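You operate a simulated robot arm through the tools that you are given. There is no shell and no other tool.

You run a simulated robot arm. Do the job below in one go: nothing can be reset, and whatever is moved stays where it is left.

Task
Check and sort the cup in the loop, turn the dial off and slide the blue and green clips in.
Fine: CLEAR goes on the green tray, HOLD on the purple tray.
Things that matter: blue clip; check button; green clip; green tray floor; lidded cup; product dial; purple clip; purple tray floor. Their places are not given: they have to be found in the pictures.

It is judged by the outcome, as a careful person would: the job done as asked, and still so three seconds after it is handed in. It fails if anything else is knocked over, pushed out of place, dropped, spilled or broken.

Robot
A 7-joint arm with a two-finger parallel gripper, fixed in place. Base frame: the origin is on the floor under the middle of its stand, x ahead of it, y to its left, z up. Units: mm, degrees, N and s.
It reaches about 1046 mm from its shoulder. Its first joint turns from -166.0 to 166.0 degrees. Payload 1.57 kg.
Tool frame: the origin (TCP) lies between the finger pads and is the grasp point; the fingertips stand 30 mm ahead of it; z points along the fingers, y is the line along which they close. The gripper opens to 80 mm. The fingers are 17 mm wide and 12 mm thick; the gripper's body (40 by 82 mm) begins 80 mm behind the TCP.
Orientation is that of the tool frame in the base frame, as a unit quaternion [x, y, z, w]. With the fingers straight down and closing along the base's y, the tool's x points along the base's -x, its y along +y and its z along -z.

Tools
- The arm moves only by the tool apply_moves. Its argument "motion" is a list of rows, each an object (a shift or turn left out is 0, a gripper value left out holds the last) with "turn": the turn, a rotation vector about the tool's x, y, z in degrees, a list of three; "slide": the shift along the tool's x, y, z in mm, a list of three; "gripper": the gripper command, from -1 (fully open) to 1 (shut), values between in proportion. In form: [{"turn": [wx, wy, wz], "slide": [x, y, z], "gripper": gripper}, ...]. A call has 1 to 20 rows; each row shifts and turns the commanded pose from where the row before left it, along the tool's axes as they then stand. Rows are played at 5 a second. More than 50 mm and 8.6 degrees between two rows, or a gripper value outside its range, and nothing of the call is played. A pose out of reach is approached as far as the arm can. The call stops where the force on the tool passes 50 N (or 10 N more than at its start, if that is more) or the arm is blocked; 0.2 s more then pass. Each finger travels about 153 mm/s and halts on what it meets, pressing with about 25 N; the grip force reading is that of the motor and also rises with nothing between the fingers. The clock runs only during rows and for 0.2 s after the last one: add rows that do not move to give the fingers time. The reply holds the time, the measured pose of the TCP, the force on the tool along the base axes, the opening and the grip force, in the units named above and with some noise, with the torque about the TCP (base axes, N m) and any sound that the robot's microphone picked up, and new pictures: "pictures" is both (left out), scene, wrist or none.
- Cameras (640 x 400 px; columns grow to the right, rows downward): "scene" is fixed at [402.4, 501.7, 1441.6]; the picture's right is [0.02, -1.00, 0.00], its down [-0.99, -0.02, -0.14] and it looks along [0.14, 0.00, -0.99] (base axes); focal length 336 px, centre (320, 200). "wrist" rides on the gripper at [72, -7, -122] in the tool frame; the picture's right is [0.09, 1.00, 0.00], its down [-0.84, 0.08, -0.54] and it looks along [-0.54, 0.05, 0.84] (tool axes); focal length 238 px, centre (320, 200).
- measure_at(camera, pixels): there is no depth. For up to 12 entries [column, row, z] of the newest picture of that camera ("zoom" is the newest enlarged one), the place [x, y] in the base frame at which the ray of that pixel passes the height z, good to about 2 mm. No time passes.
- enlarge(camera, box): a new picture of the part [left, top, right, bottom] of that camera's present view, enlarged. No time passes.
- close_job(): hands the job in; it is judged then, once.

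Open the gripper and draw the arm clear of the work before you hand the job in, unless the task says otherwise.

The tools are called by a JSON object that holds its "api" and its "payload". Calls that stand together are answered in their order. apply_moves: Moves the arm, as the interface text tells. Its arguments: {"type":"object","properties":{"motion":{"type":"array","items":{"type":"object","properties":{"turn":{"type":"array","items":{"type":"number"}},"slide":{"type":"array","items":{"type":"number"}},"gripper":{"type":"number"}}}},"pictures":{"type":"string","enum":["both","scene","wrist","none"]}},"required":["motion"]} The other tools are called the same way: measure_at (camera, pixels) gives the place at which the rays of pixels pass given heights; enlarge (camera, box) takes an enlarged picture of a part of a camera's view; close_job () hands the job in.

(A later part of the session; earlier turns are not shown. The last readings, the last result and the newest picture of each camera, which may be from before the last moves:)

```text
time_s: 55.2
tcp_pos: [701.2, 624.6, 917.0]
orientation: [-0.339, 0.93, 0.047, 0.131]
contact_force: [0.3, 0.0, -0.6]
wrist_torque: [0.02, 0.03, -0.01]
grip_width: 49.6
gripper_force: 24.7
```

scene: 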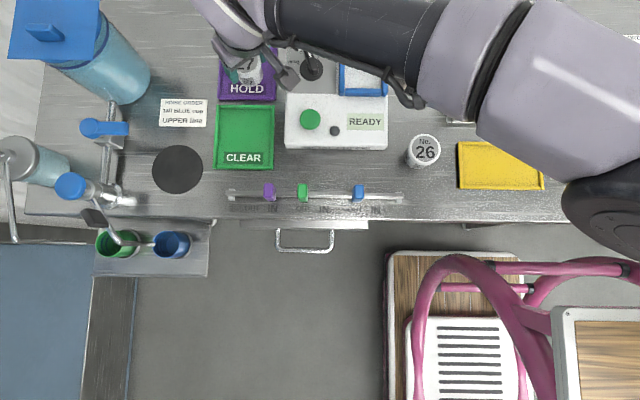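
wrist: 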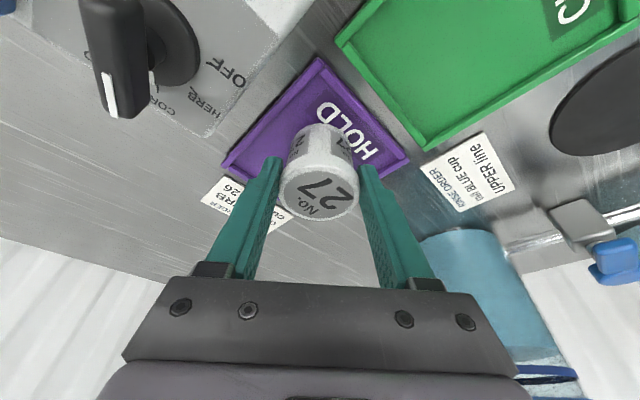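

Still free at z=917. I'll continue in steps.

{"api": "apply_moves", "payload": {"motion": [{"slide": [0.5, 0, 1.95]}, {"slide": [0, 0, 0]}, {"slide": [0, 0, 0]}], "pictures": "none"}}

{"api": "apply_moves", "payload": {"motion": [{"slide": [0.5, 0, 1.95]}, {"slide": [0, 0, 0]}, {"slide": [0, 0, 0]}], "pictures": "none"}}

{"api": "apply_moves", "payload": {"motion": [{"slide": [0.5, 0, 1.95]}, {"slide": [0, 0, 0]}, {"slide": [0, 0, 0]}], "pictures": "both"}}

{"api": "enlarge", "payload": {"camera": "scene", "box": [200, 10, 328, 110]}}

{"api": "enlarge", "payload": {"camera": "wrist", "box": [220, 60, 420, 220]}}

```text
time_s: 56.0
tcp_pos: [701.5, 625.2, 916.5]
orientation: [-0.339, 0.93, 0.048, 0.131]
contact_force: [-1.3, -0.5, 7.4]
wrist_torque: [0.04, 0.02, -0.04]
grip_width: 49.5
gripper_force: 25.6
```

```text
time_s: 56.8
tcp_pos: [701.7, 626.6, 915.4]
orientation: [-0.34, 0.93, 0.048, 0.132]
contact_force: [-2.1, 1.9, 21.5]
wrist_torque: [0.16, -0.11, -0.01]
grip_width: 49.7
gripper_force: 24.7
```

```text
time_s: 57.6
tcp_pos: [703.0, 624.7, 912.9]
orientation: [-0.339, 0.93, 0.048, 0.132]
contact_force: [1.4, 5.5, 20.2]
wrist_torque: [0.17, -0.15, -0.01]
grip_width: 49.7
gripper_force: 24.4
```

scene: 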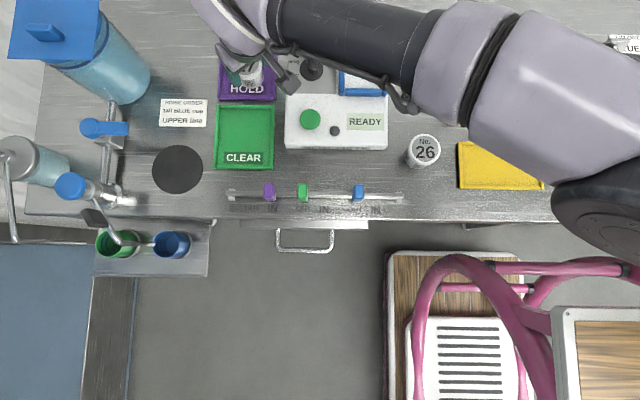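
wrist: 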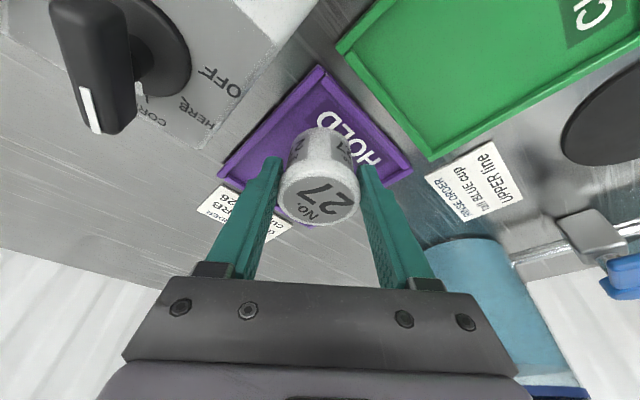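

```text
4.00 times, centred on (264, 60) of scene
```

zoom: 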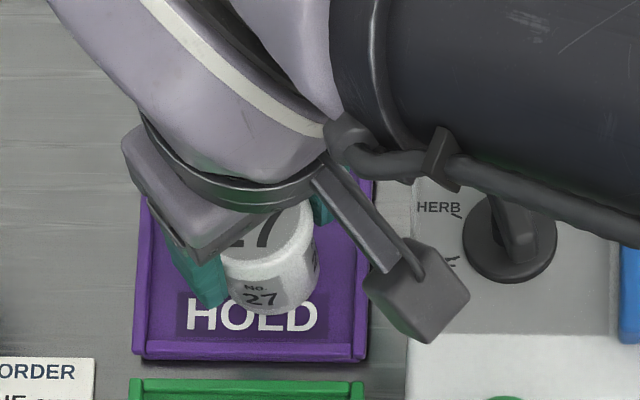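

```text
2.50 times, centred on (320, 140) of wrist
```

zoom: 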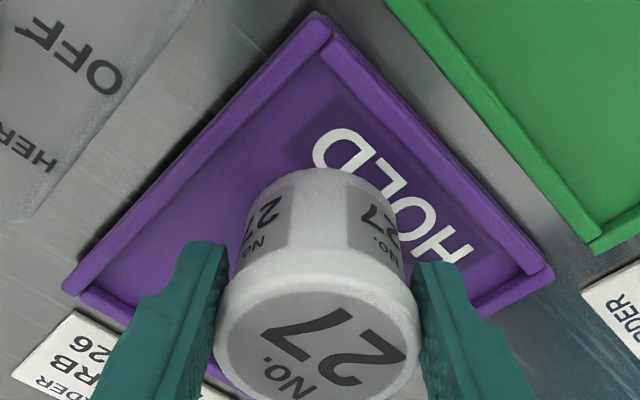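

The cup is seated on the purple tray floor (about 20 N support, slight slip in the grip). I'll ease up 1.5 mm, open slowly and retreat upward.

{"api": "apply_moves", "payload": {"motion": [{"slide": [-0.4, 0, -1.4]}, {"slide": [0, 0, 0]}, {"gripper": -0.35}, {"gripper": -0.6}, {"gripper": -1}, {"slide": [0, 0, 0]}, {"slide": [-1.4, 0, -4.8]}, {"slide": [-3.3, 0, -11.5]}, {"slide": [-4.7, 0, -16.3]}, {"slide": [-4.7, 0, -16.3]}, {"slide": [-4.7, 0, -16.3]}, {"slide": [-4.7, 0, -16.3]}, {"slide": [0, 0, 0]}, {"slide": [0, 0, 0]}], "pictures": "both"}}

{"api": "enlarge", "payload": {"camera": "scene", "box": [200, 10, 328, 110]}}

```text
time_s: 60.6
tcp_pos: [703.3, 625.7, 999.6]
orientation: [-0.339, 0.93, 0.048, 0.131]
contact_force: [-0.1, 0.2, -0.1]
wrist_torque: [-0.03, 0.0, -0.02]
grip_width: 79.8
gripper_force: 0.0
```

scene: 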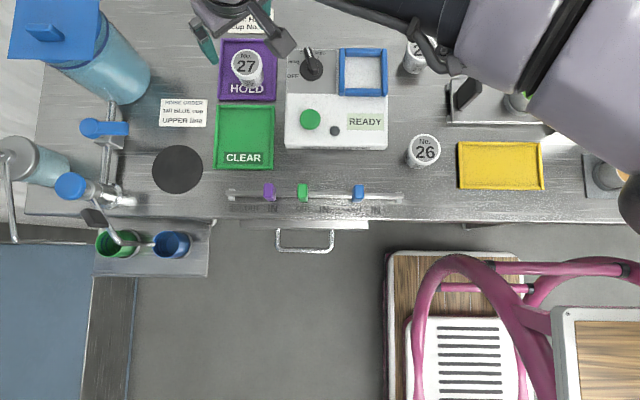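
wrist: 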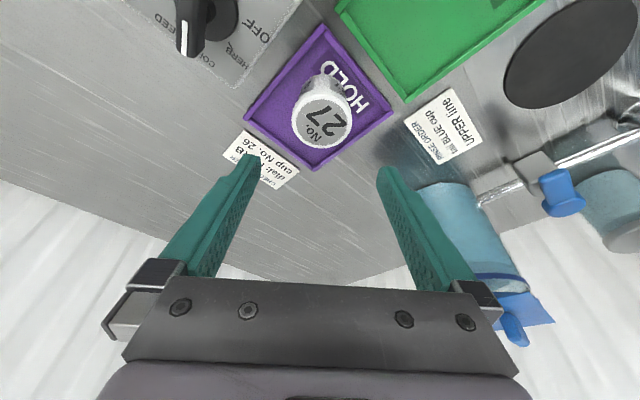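

```text
4.00 times, centred on (264, 60) of scene
```

zoom: 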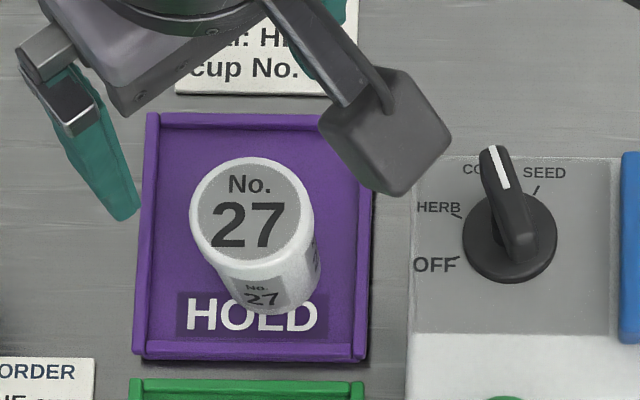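

Cup 27 stands upright inside the purple tray. Next is the dial: I'll back inward, untilt and set the yaw to about 18° to match the pointer's direction, then view it.

{"api": "apply_moves", "payload": {"motion": [{"slide": [26.4, 0, -7.6]}, {"slide": [26.4, 0, -7.6]}, {"slide": [26.4, 0, -7.6]}, {"slide": [26.4, 0, -7.6]}, {"turn": [0, 8, 0]}, {"turn": [0, 8, 0]}, {"turn": [0, 0, 7.3]}, {"turn": [0, 0, 7.3]}, {"turn": [0, 0, 7.4]}, {"slide": [0, 0, 0]}, {"slide": [0, 0, 0]}], "pictures": "both"}}

```text
time_s: 63.0
tcp_pos: [618.3, 554.8, 996.3]
orientation: [-0.156, 0.988, 0.0, -0.001]
contact_force: [-0.2, 0.4, -0.6]
wrist_torque: [0.04, 0.01, 0.0]
grip_width: 80.1
gripper_force: 0.1
```

scene: 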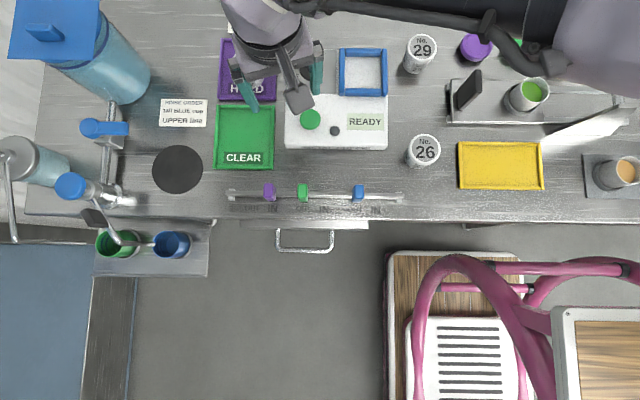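
wrist: 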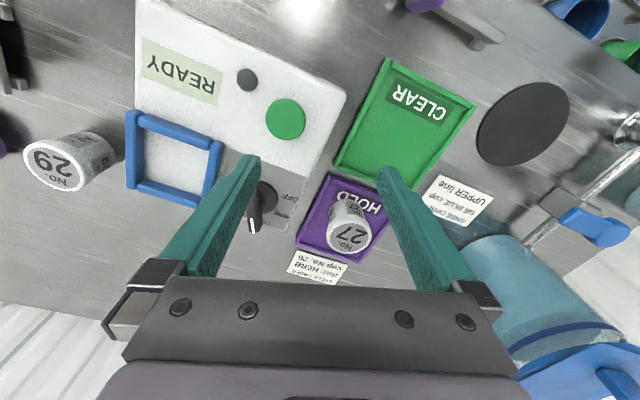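

I'll shift sideways so the dial sits between the fingers in the wrist view.

{"api": "apply_moves", "payload": {"motion": [{"slide": [-8.9, -18, 0]}, {"slide": [-8.9, -18, 0]}, {"slide": [-8.9, -18, 0]}, {"slide": [0, 0, 0]}, {"slide": [0, 0, 0]}], "pictures": "both"}}

{"api": "enlarge", "payload": {"camera": "wrist", "box": [240, 100, 400, 240]}}

{"api": "enlarge", "payload": {"camera": "scene", "box": [260, 20, 356, 80]}}

```text
time_s: 64.2
tcp_pos: [659.1, 511.0, 996.5]
orientation: [-0.156, 0.988, 0.0, 0.0]
contact_force: [0.2, 0.6, 0.3]
wrist_torque: [0.0, 0.04, -0.01]
grip_width: 80.3
gripper_force: 0.1
```

scene: 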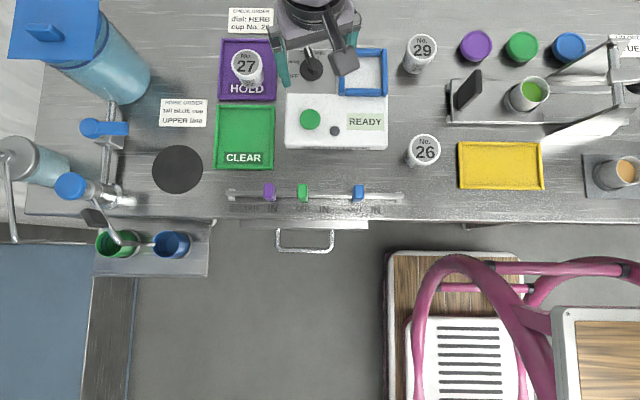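
wrist: 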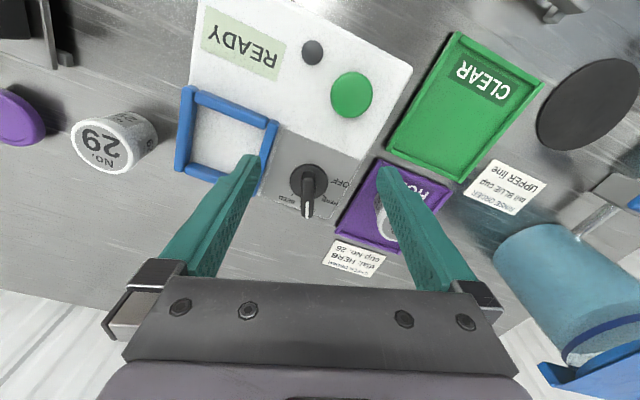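

```text
2.86 times, centred on (320, 170) of wrist
```

zoom: 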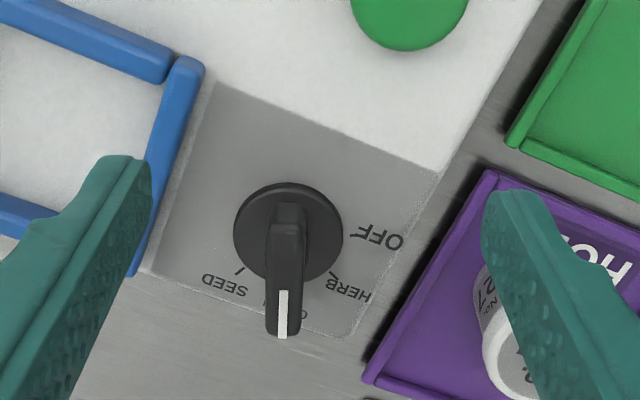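

```text
6.67 times, centred on (308, 50) of scene
```

zoom: 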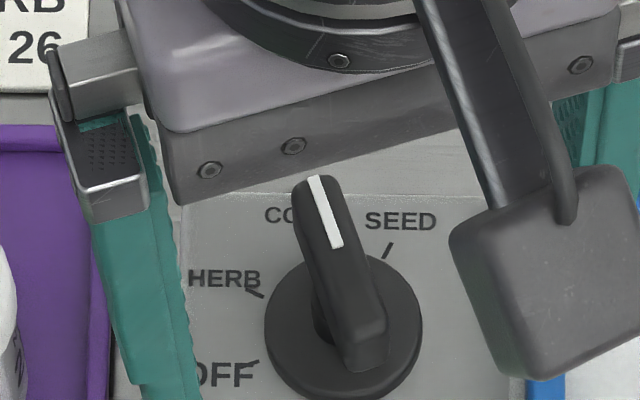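

The pointer now appears nearly aligned with the tool. I'll measure the white mark's ends and the knob disc centre from both cameras.

{"api": "measure_at", "payload": {"camera": "wrist", "pixels": [[307.4, 201.5, 915], [306.7, 217.6, 915], [307.4, 201.5, 925], [306.7, 217.6, 925], [307.4, 201.5, 935], [306.7, 217.6, 935], [309.0, 182.2, 890], [309.0, 182.2, 900]]}}

{"api": "measure_at", "payload": {"camera": "scene", "pixels": [[310.7, 57.05, 915], [307.25, 46.7, 915], [310.7, 57.05, 925], [307.25, 46.7, 925], [310.7, 57.05, 935], [307.25, 46.7, 935], [311.5, 69.2, 890], [311.5, 69.2, 900]]}}

```text
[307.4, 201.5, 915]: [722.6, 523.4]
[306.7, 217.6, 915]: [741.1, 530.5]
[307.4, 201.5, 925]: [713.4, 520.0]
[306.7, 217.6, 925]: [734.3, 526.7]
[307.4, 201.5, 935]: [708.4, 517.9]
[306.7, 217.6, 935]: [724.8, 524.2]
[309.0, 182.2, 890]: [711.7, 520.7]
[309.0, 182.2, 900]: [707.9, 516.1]
```

```text
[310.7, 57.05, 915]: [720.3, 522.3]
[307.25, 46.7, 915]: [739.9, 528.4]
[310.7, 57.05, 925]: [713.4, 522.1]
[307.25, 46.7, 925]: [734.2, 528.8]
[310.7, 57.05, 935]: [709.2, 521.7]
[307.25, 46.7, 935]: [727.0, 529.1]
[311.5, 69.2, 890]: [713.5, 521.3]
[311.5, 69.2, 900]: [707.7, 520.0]
```

Both cameras agree: the pointer's top is at z≈925, it points at ≈18°, and the knob axis is about (710,520). I'll pre-close to 40 mm, go above the axis, and test in the air that the tool can yaw 88° further.

{"api": "apply_moves", "payload": {"motion": [{"slide": [-17.1, -2.4, 0], "gripper": 0}, {"slide": [-17.1, -2.4, 0]}, {"slide": [-17.1, -2.4, 0]}, {"turn": [0, 0, -8]}, {"turn": [0, 0, -8]}, {"turn": [0, 0, -8]}, {"turn": [0, 0, -8]}, {"turn": [0, 0, -8]}, {"turn": [0, 0, -8]}, {"turn": [0, 0, -8]}, {"turn": [0, 0, -8]}, {"turn": [0, 0, -8]}, {"turn": [0, 0, -8]}, {"turn": [0, 0, -8]}, {"turn": [0, 0, -5]}, {"slide": [0, 0, 0]}, {"slide": [0, 0, 0]}], "pictures": "both"}}

```text
time_s: 67.8
tcp_pos: [711.4, 520.3, 996.6]
orientation: [0.825, -0.566, 0.0, -0.001]
contact_force: [-0.2, -0.6, 0.0]
wrist_torque: [0.02, 0.01, 0.0]
grip_width: 40.1
gripper_force: 0.0
```

scene: 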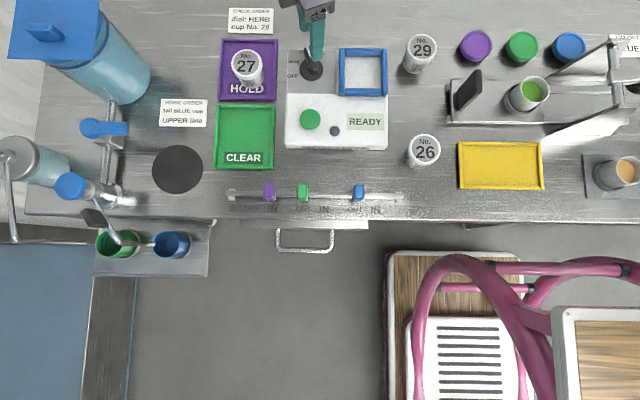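
wrist: 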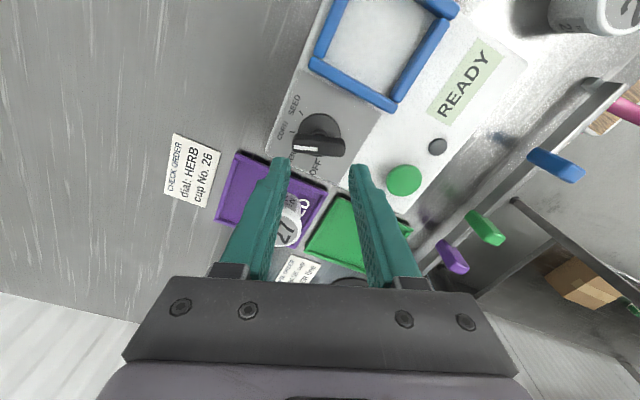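

The yaw range is fine (now 111°). I'll enlarge this view to read the dial's OFF mark direction.

{"api": "enlarge", "payload": {"camera": "wrist", "box": [250, 80, 378, 180]}}

{"api": "enlarge", "payload": {"camera": "scene", "box": [268, 30, 348, 90]}}

```text
4.00 times, centred on (314, 130) of wrist
```

zoom: 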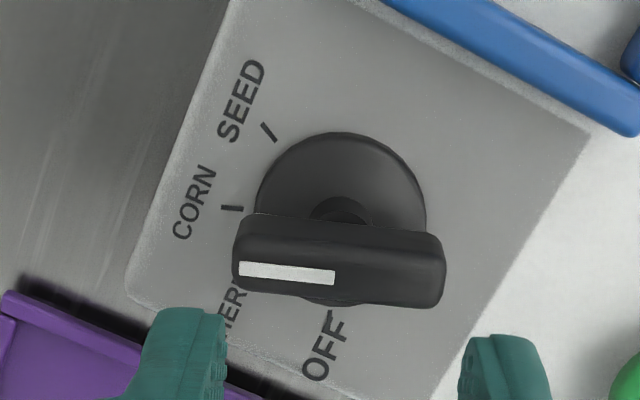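

```text
6.67 times, centred on (308, 60) of scene
```

zoom: 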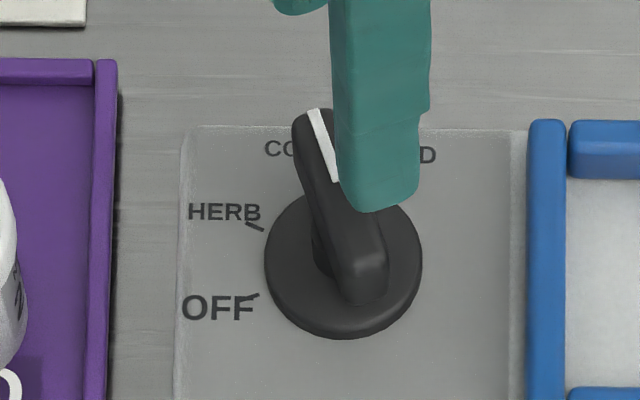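

I'll measure the tick marks on the panel to get the OFF angle relative to the knob axis.

{"api": "measure_at", "payload": {"camera": "wrist", "pixels": [[301.25, 113, 884], [291.75, 132, 884], [316.5, 158.75, 884], [319, 133.75, 890], [319, 133.75, 895]]}}

{"api": "measure_at", "payload": {"camera": "scene", "pixels": [[297.95, 74.4, 884], [298.25, 63.9, 884], [318.2, 57.5, 884], [311.5, 69.2, 895], [284, 79, 884], [334, 79, 884]]}}

```text
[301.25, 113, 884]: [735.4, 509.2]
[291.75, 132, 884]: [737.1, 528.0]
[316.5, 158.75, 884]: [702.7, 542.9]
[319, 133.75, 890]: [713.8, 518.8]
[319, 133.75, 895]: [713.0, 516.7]
```

```text
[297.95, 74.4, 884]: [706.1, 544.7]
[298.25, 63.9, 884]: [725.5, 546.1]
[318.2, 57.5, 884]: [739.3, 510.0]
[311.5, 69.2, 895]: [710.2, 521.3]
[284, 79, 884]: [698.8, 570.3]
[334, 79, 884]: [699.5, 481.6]
```

CORN is at ≈18° and OFF at ≈108°, so the pointer needs +90°. I'll yaw back to 18° and descend to straddle the pointer, pausing above its base.

{"api": "apply_moves", "payload": {"motion": [{"turn": [0, 0, 8]}, {"turn": [0, 0, 8]}, {"turn": [0, 0, 8]}, {"turn": [0, 0, 8]}, {"turn": [0, 0, 8]}, {"turn": [0, 0, 8]}, {"turn": [0, 0, 8]}, {"turn": [0, 0, 8]}, {"turn": [0, 0, 8]}, {"turn": [0, 0, 8]}, {"turn": [0, 0, 8]}, {"turn": [0, 0, 5]}, {"slide": [0, 0, 15]}, {"slide": [0, 0, 15]}, {"slide": [0, 0, 0]}, {"slide": [0, 0, 0]}], "pictures": "both"}}

{"api": "enlarge", "payload": {"camera": "wrist", "box": [250, 100, 390, 240]}}

{"api": "enlarge", "payload": {"camera": "scene", "box": [268, 20, 364, 80]}}

```text
time_s: 71.2
tcp_pos: [711.3, 519.7, 966.5]
orientation: [-0.157, 0.988, -0.001, 0.001]
contact_force: [-0.7, 0.3, -0.1]
wrist_torque: [0.03, -0.01, 0.03]
grip_width: 39.9
gripper_force: 0.0
```

scene: 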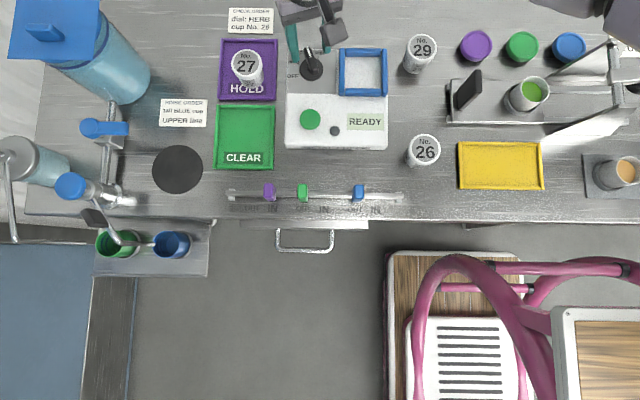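
wrist: 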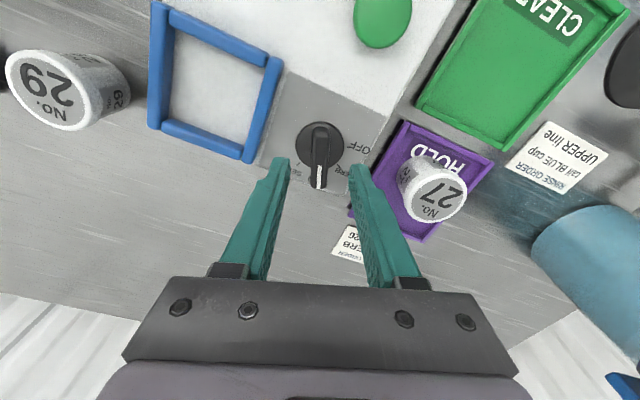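

```text
2.86 times, centred on (320, 170) of wrist
```

zoom: 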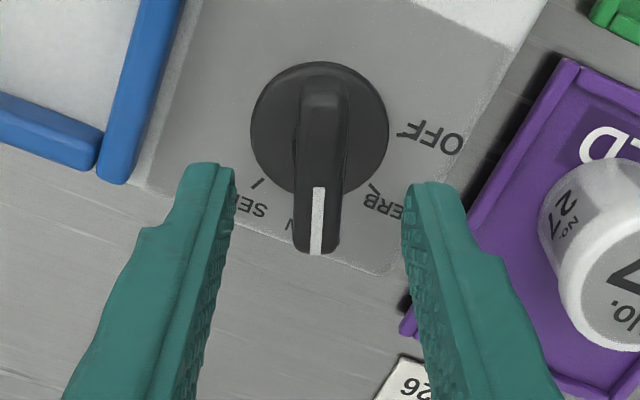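

```text
6.67 times, centred on (316, 50) of scene
```

zoom: 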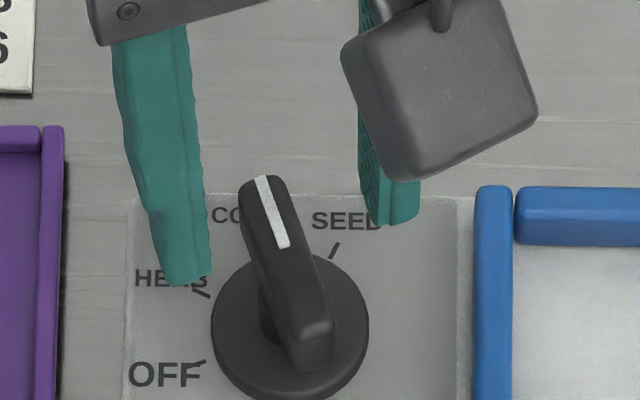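

The pointer sits centred between the fingers and parallel to the pads. I'll descend to TCP z≈935 (tips ≈905, straddling the pointer's upper part) and check.

{"api": "apply_moves", "payload": {"motion": [{"slide": [0, 0, 10]}, {"slide": [0, 0, 10]}, {"slide": [0, 0, 7]}, {"slide": [0, 0, 5]}, {"slide": [0, 0, 0]}, {"slide": [0, 0, 0]}], "pictures": "both"}}

{"api": "enlarge", "payload": {"camera": "wrist", "box": [250, 100, 390, 240]}}

{"api": "enlarge", "payload": {"camera": "scene", "box": [268, 20, 364, 80]}}

```text
time_s: 72.6
tcp_pos: [712.7, 519.5, 934.8]
orientation: [-0.156, 0.988, 0.0, 0.0]
contact_force: [0.3, 0.4, 0.5]
wrist_torque: [-0.01, 0.02, -0.03]
grip_width: 39.9
gripper_force: 0.0
```

scene: 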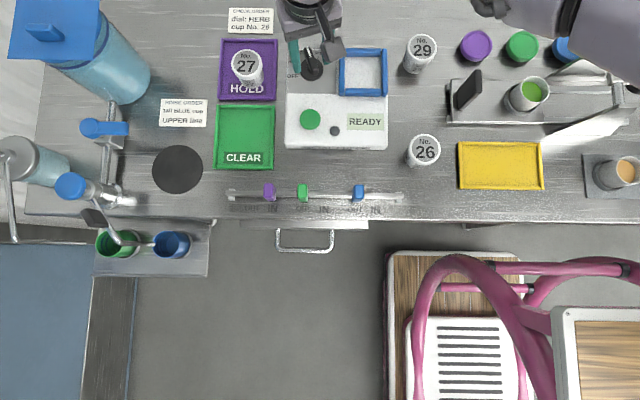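
wrist: 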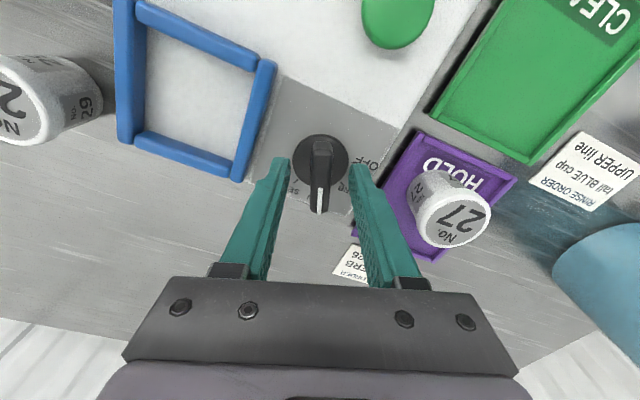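

```text
2.86 times, centred on (320, 170) of wrist
```

zoom: 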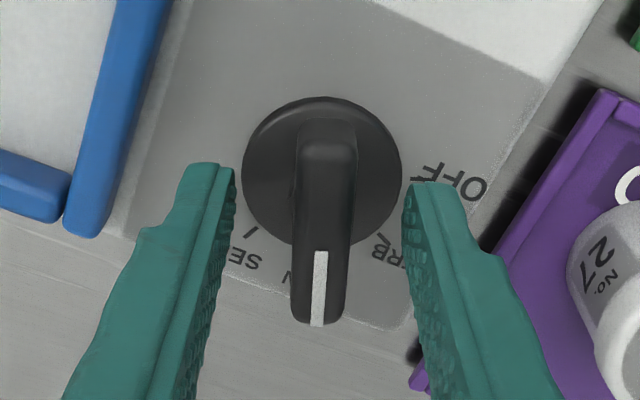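

```text
6.67 times, centred on (316, 50) of scene
```

zoom: 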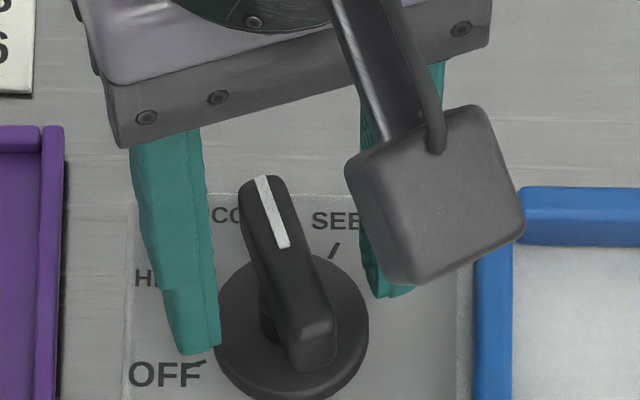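

The TCP is on the knob axis within about 1 mm. I'll lower 2 mm more and close on the pointer.

{"api": "apply_moves", "payload": {"motion": [{"slide": [0, 0, 2]}, {"gripper": 0.5}, {"gripper": 1}, {"slide": [0, 0, 0]}, {"slide": [0, 0, 0]}], "pictures": "wrist"}}

```text
time_s: 73.8
tcp_pos: [711.1, 520.0, 933.8]
orientation: [-0.157, 0.988, 0.001, 0.002]
contact_force: [-0.4, -2.5, 20.8]
wrist_torque: [-0.24, 0.26, 0.02]
grip_width: 19.0
gripper_force: 32.9
```

wrist: 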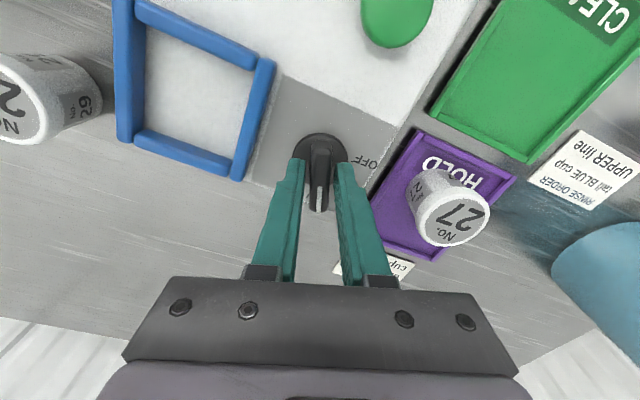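

The fingers stopped at 19 mm with 21 N upward, so the tips may be pressing on the knob's disc. I'll look closer.

{"api": "enlarge", "payload": {"camera": "wrist", "box": [270, 110, 370, 230]}}

{"api": "enlarge", "payload": {"camera": "scene", "box": [284, 30, 348, 80]}}

```text
3.33 times, centred on (320, 170) of wrist
```

zoom: 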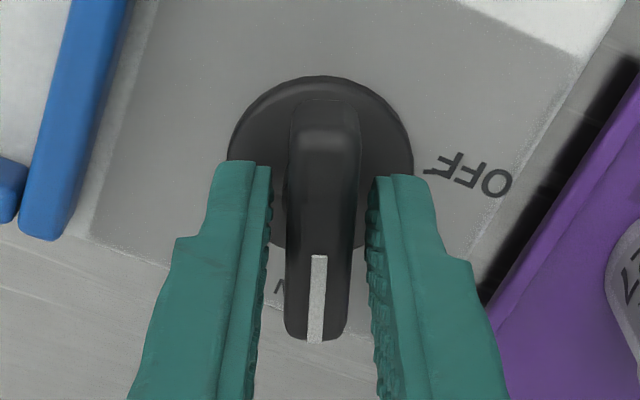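

```text
8.00 times, centred on (316, 55) of scene
```

zoom: 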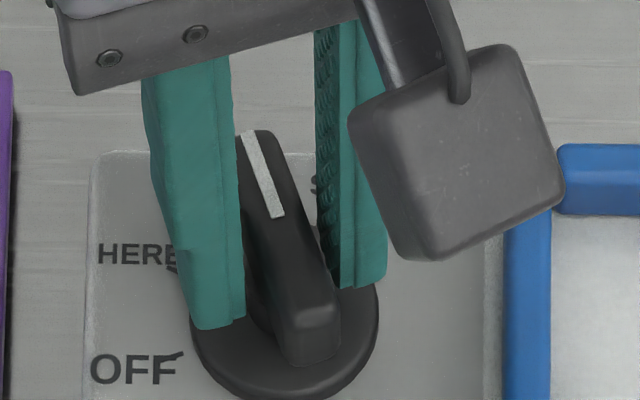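

The tips rest on the disc and friction stopped them short of the pointer. I'll raise 4 mm so the fingers can close on the pointer itself.

{"api": "apply_moves", "payload": {"motion": [{"slide": [0, 0, -2]}, {"slide": [0, 0, -2]}, {"slide": [0, 0, 0]}, {"slide": [0, 0, 0]}], "pictures": "wrist"}}

{"api": "enlarge", "payload": {"camera": "wrist", "box": [270, 110, 370, 230]}}

```text
time_s: 74.8
tcp_pos: [711.5, 520.5, 937.3]
orientation: [-0.157, 0.988, 0.0, 0.0]
contact_force: [0.3, 4.5, 9.8]
wrist_torque: [0.02, -0.02, 0.04]
grip_width: 12.8
gripper_force: 29.2
```

wrist: 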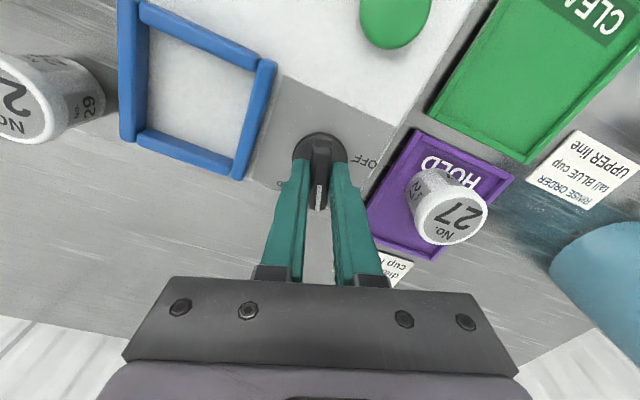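

```text
3.33 times, centred on (320, 170) of wrist
```

zoom: 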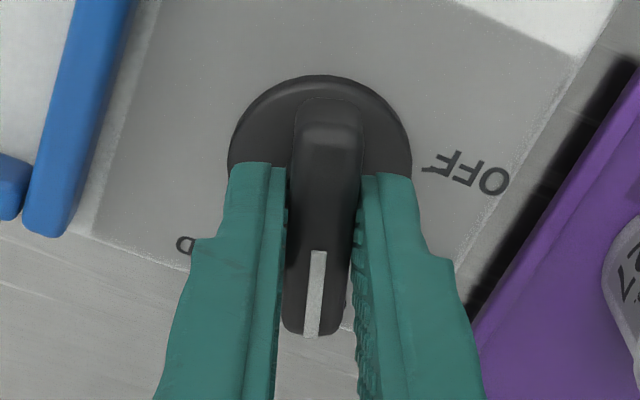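

The grip is now 12.8 mm on the pointer but with about 10 N residual upward force. I'll reopen slightly, raise 3 mm and close again for a clean grip.

{"api": "apply_moves", "payload": {"motion": [{"gripper": 0.4}, {"slide": [0, 0, -3]}, {"slide": [0, 0, 0]}, {"gripper": 1}, {"slide": [0, 0, 0]}, {"slide": [0, 0, 0]}], "pictures": "wrist"}}

{"api": "enlarge", "payload": {"camera": "wrist", "box": [270, 110, 370, 230]}}

```text
time_s: 76.2
tcp_pos: [710.9, 519.7, 940.2]
orientation: [-0.156, 0.988, 0.0, -0.001]
contact_force: [-2.7, 7.0, -6.7]
wrist_torque: [0.38, -0.71, 0.01]
grip_width: 13.1
gripper_force: 29.7
```

wrist: 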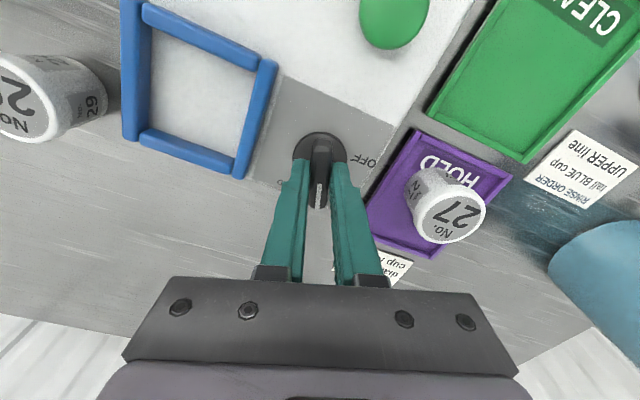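

```text
3.33 times, centred on (320, 170) of wrist
```

zoom: 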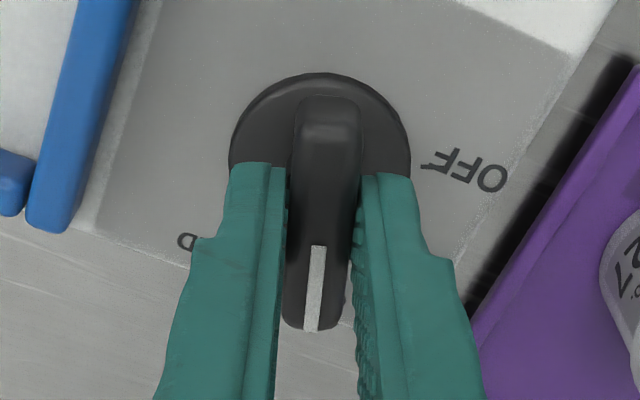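

The pointer is gripped at 13.1 mm. I'll rotate a first 24° toward OFF and check the forces and that the pointer follows.

{"api": "apply_moves", "payload": {"motion": [{"turn": [0, 0, -4]}, {"turn": [0, 0, -5]}, {"turn": [0, 0, -5]}, {"turn": [0, 0, -5]}, {"turn": [0, 0, -5]}, {"slide": [0, 0, 0]}, {"slide": [0, 0, 0]}], "pictures": "both"}}

{"api": "enlarge", "payload": {"camera": "scene", "box": [284, 30, 348, 80]}}

{"api": "enlarge", "payload": {"camera": "wrist", "box": [270, 110, 370, 230]}}

```text
time_s: 77.8
tcp_pos: [711.2, 520.5, 938.9]
orientation: [-0.36, 0.933, -0.001, -0.001]
contact_force: [-7.2, -4.8, -9.5]
wrist_torque: [0.45, -0.42, 0.0]
grip_width: 12.8
gripper_force: 29.4
```

scene: 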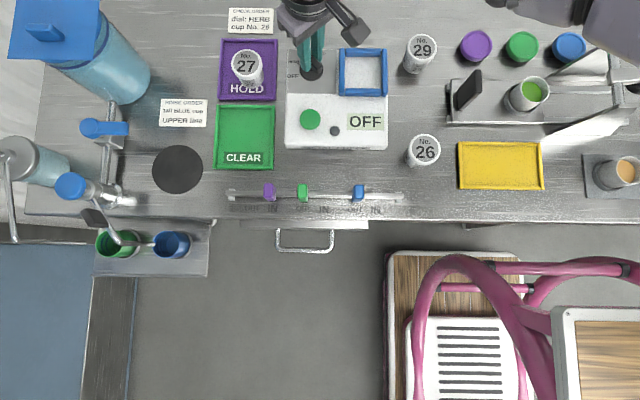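
wrist: 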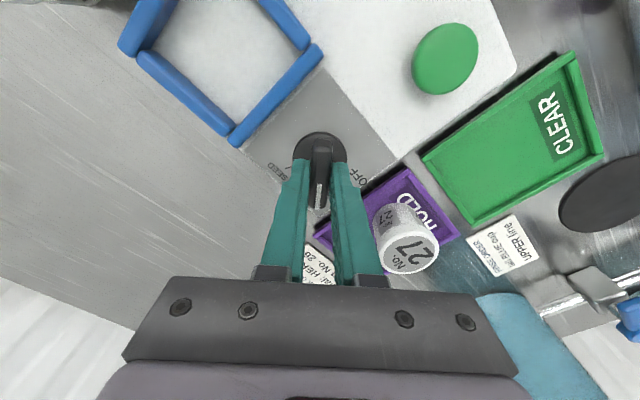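

```text
8.00 times, centred on (316, 55) of scene
```

zoom: 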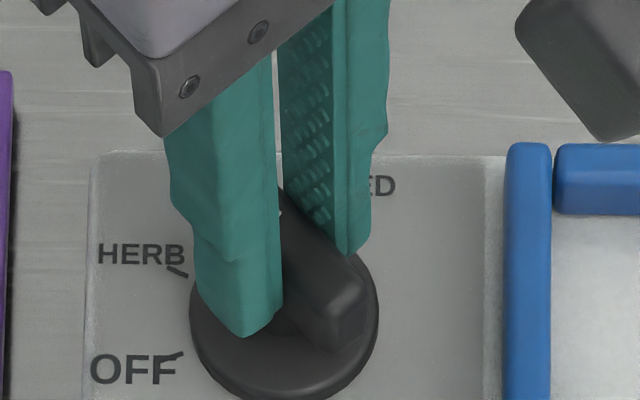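

```text
3.33 times, centred on (320, 170) of wrist
```

zoom: 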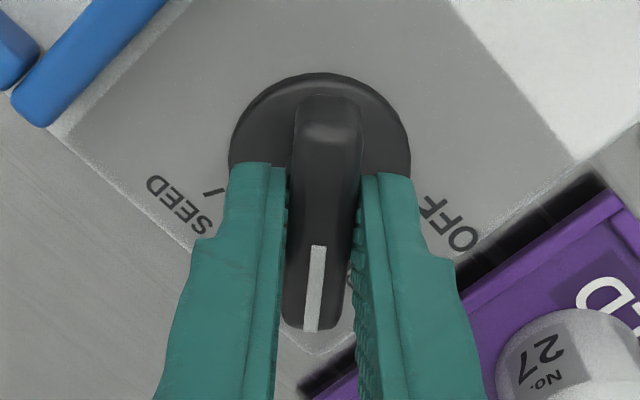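

The pointer follows the grip (now at ≈42°). I'll rotate the remaining ≈66° to reach the OFF mark.

{"api": "apply_moves", "payload": {"motion": [{"turn": [0, 0, -6]}, {"turn": [0, 0, -6]}, {"turn": [0, 0, -6]}, {"turn": [0, 0, -6]}, {"turn": [0, 0, -6]}, {"turn": [0, 0, -6]}, {"turn": [0, 0, -6]}, {"turn": [0, 0, -6]}, {"turn": [0, 0, -6]}, {"turn": [0, 0, -6]}, {"turn": [0, 0, -6]}, {"slide": [0, 0, 0]}, {"slide": [0, 0, 0]}], "pictures": "both"}}

{"api": "enlarge", "payload": {"camera": "scene", "box": [284, 30, 348, 80]}}

{"api": "enlarge", "payload": {"camera": "wrist", "box": [270, 110, 370, 230]}}

```text
time_s: 80.6
tcp_pos: [711.6, 519.7, 939.9]
orientation: [0.809, -0.588, 0.0, 0.0]
contact_force: [1.9, -21.9, -12.5]
wrist_torque: [-0.93, -0.19, 0.04]
grip_width: 13.0
gripper_force: 30.2
```

scene: 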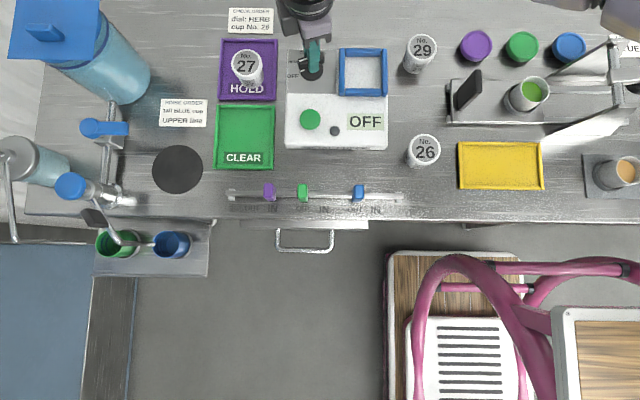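
wrist: 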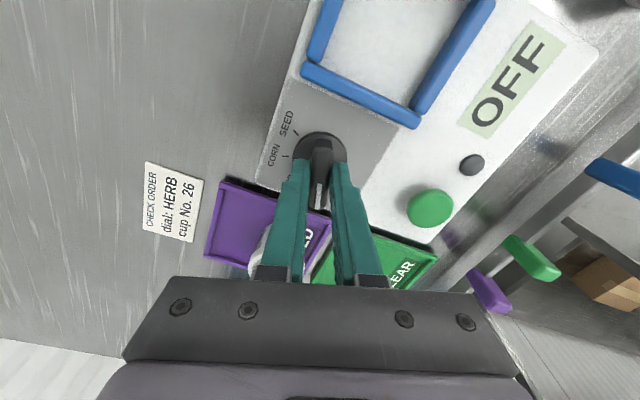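

```text
8.00 times, centred on (316, 55) of scene
```

zoom: 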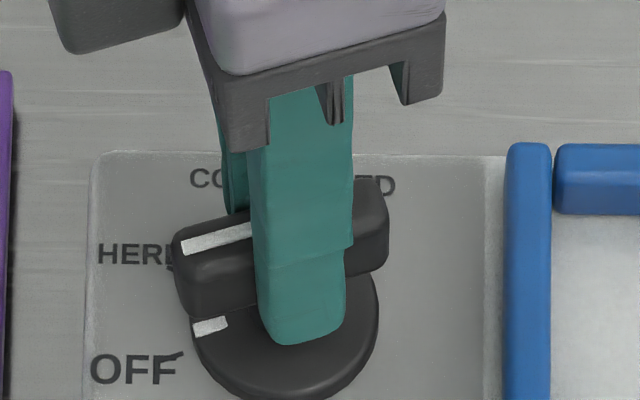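

```text
3.33 times, centred on (320, 170) of wrist
```

zoom: 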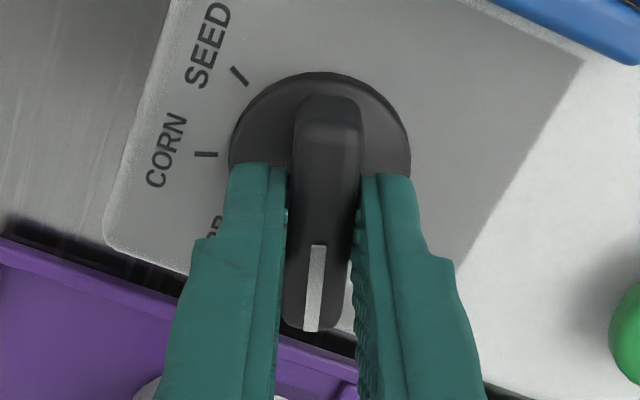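

The pointer is now at 108°, and the disc's white mark points at the OFF tick. I'll release, rise, and look.

{"api": "apply_moves", "payload": {"motion": [{"gripper": 0.55}, {"gripper": 0.2}, {"slide": [0, 0, 0]}, {"slide": [0, 0, -10]}, {"slide": [0, 0, -20]}, {"slide": [0, 0, -20]}, {"slide": [0, 0, -20]}, {"slide": [0, 0, 0]}, {"slide": [0, 0, 0]}], "pictures": "both"}}

{"api": "enlarge", "payload": {"camera": "scene", "box": [276, 30, 356, 90]}}

{"api": "enlarge", "payload": {"camera": "wrist", "box": [250, 80, 378, 180]}}

```text
time_s: 82.6
tcp_pos: [710.3, 521.3, 1009.7]
orientation: [0.809, -0.588, -0.001, 0.0]
contact_force: [0.7, 0.1, -0.1]
wrist_torque: [0.0, 0.0, 0.0]
grip_width: 31.8
gripper_force: 0.0
```

scene: 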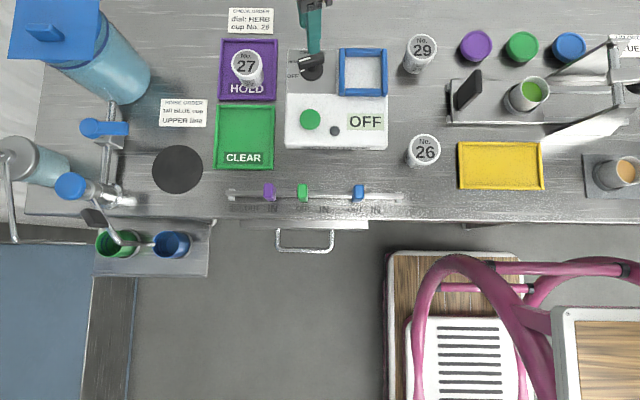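
wrist: 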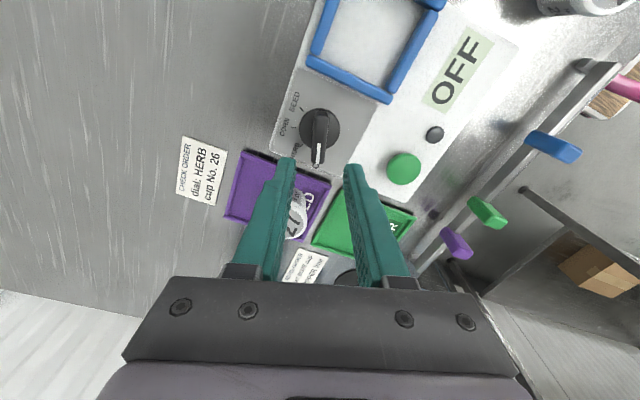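

```text
6.67 times, centred on (316, 60) of scene
```

zoom: 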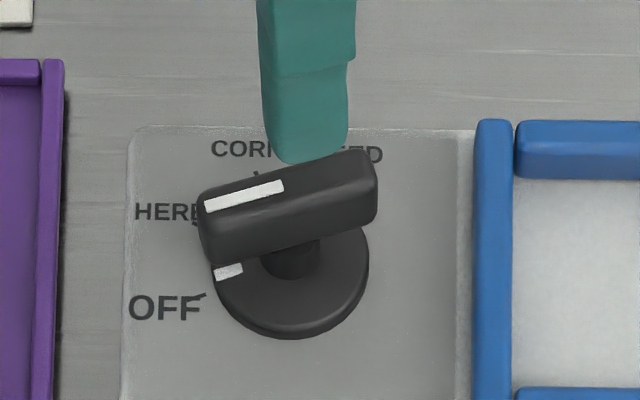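

```text
4.00 times, centred on (314, 130) of wrist
```

zoom: 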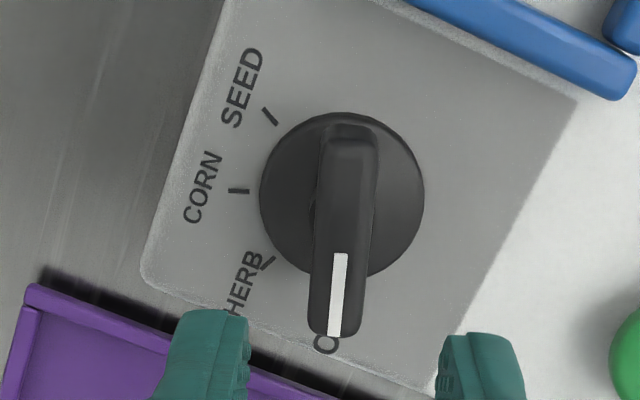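

The dial pointer and the disc mark line up with OFF, and the display shows OFF. Next the clips: I'll yaw back to 0° and move over the clip rail.

{"api": "apply_moves", "payload": {"motion": [{"turn": [0, 0, 8]}, {"turn": [0, 0, 8]}, {"turn": [0, 0, 8]}, {"turn": [0, 0, 8]}, {"turn": [0, 0, 8]}, {"turn": [0, 0, 8]}, {"turn": [0, 0, 8]}, {"turn": [0, 0, 8]}, {"turn": [0, 0, 8]}, {"turn": [0, 0, 8]}, {"turn": [0, 0, 8]}, {"turn": [0, 0, 8]}, {"turn": [0, 0, 8]}, {"turn": [0, 0, 4]}, {"slide": [35, 0, 0]}, {"slide": [40, 0, 0]}, {"slide": [40, 0, 0]}, {"slide": [40, 0, 0]}, {"slide": [0, 0, 0]}], "pictures": "both"}}

```text
time_s: 86.6
tcp_pos: [554.7, 522.3, 1008.0]
orientation: [0.001, 1.0, 0.001, -0.001]
contact_force: [0.1, 0.5, 0.0]
wrist_torque: [0.02, -0.01, 0.01]
grip_width: 31.9
gripper_force: 0.0
```

scene: 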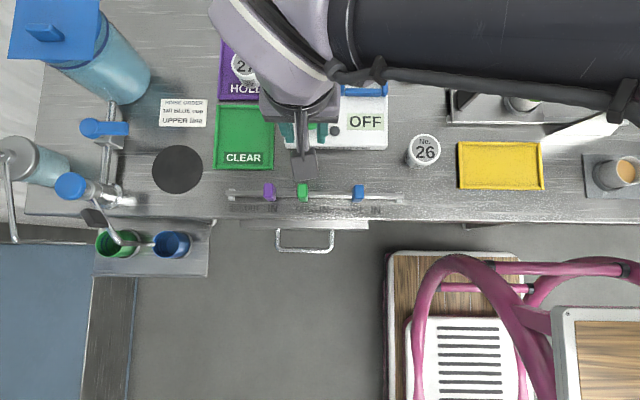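
wrist: 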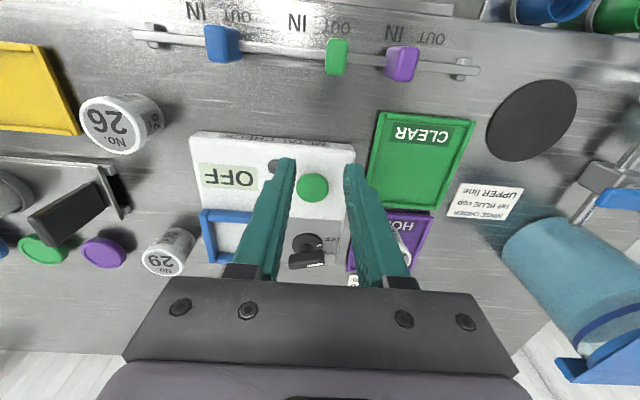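

I'll back off to about x=430 and lower a little for a close central view of the clips.

{"api": "apply_moves", "payload": {"motion": [{"slide": [35, -3, 10]}, {"slide": [45, -4, 15]}, {"slide": [45, -4, 20]}, {"slide": [0, 0, 0]}, {"slide": [0, 0, 0]}], "pictures": "both"}}

{"api": "enlarge", "payload": {"camera": "wrist", "box": [160, 120, 460, 260]}}

{"api": "enlarge", "payload": {"camera": "scene", "box": [225, 165, 405, 235]}}

```text
time_s: 87.8
tcp_pos: [430.2, 508.9, 966.5]
orientation: [0.0, 1.0, 0.0, 0.0]
contact_force: [0.7, -0.8, -0.1]
wrist_torque: [0.0, 0.02, 0.0]
grip_width: 32.1
gripper_force: 0.0
```

scene: 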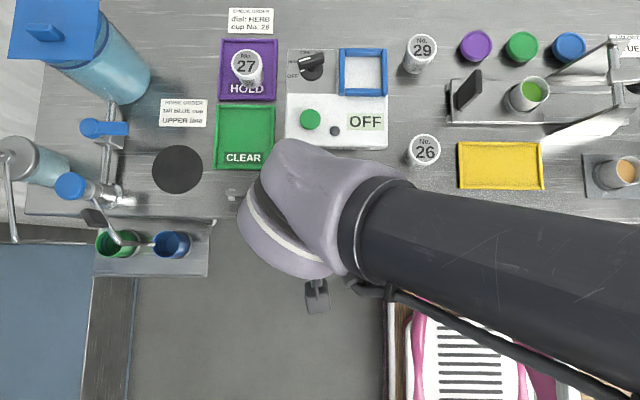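
wrist: 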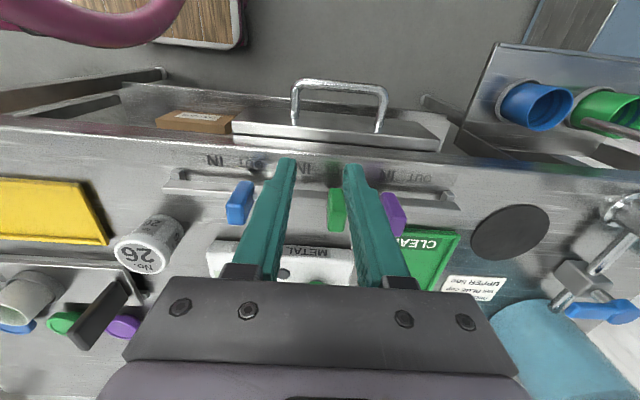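

```text
2.13 times, centred on (310, 190) of wrist
```

zoom: 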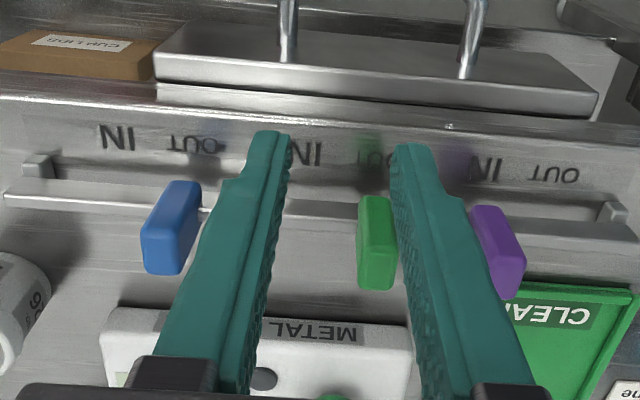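

```text
3.56 times, centred on (315, 200) of scene
```

zoom: 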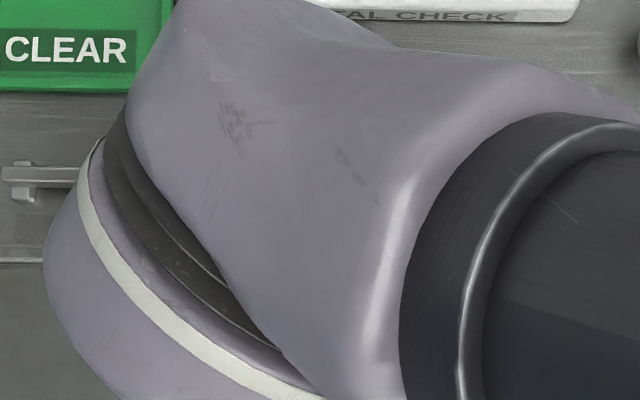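

The clip tops look higher than first thought (z≈912), with the rail near z≈888. I'll move above the blue clip at about (490,440) with the fingers open 40 mm, tips still above it, and check alignment.

{"api": "apply_moves", "payload": {"motion": [{"slide": [-20, -23, 0], "gripper": 0}, {"slide": [-20, -23, 0]}, {"slide": [-20, -23, 0]}, {"slide": [0, 0, 0]}, {"slide": [0, 0, 0]}], "pictures": "both"}}

{"api": "enlarge", "payload": {"camera": "wrist", "box": [220, 60, 420, 220]}}

{"api": "enlarge", "payload": {"camera": "scene", "box": [310, 150, 430, 225]}}

```text
time_s: 89.0
tcp_pos: [492.4, 442.3, 963.7]
orientation: [0.0, 1.0, 0.0, 0.001]
contact_force: [-1.1, 0.5, 0.6]
wrist_torque: [0.0, -0.03, 0.01]
grip_width: 40.2
gripper_force: 0.1
```

scene: 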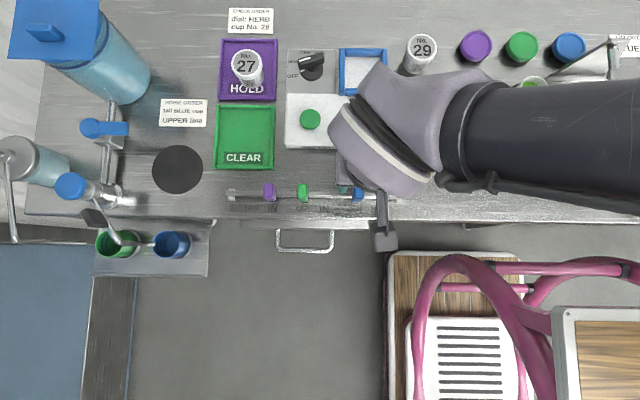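
wrist: 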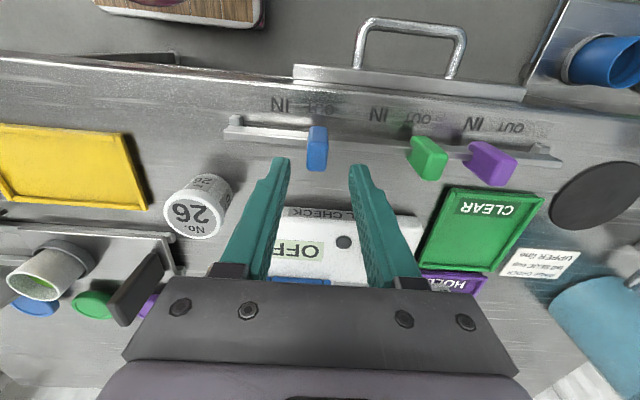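

```text
2.50 times, centred on (320, 140) of wrist
```

zoom: 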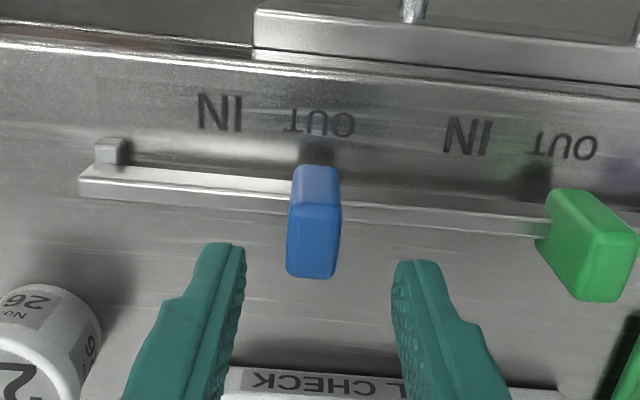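

```text
5.33 times, centred on (370, 188) of scene
```

zoom: 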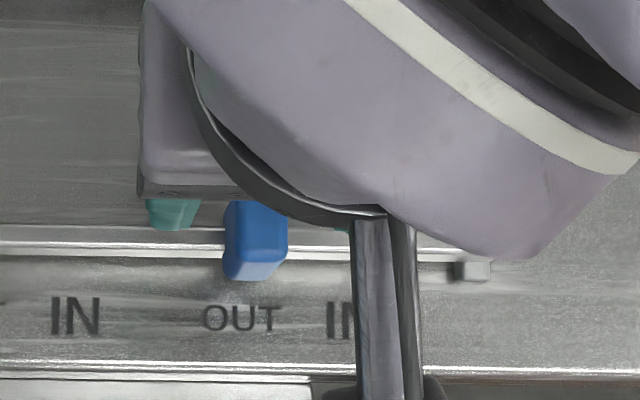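

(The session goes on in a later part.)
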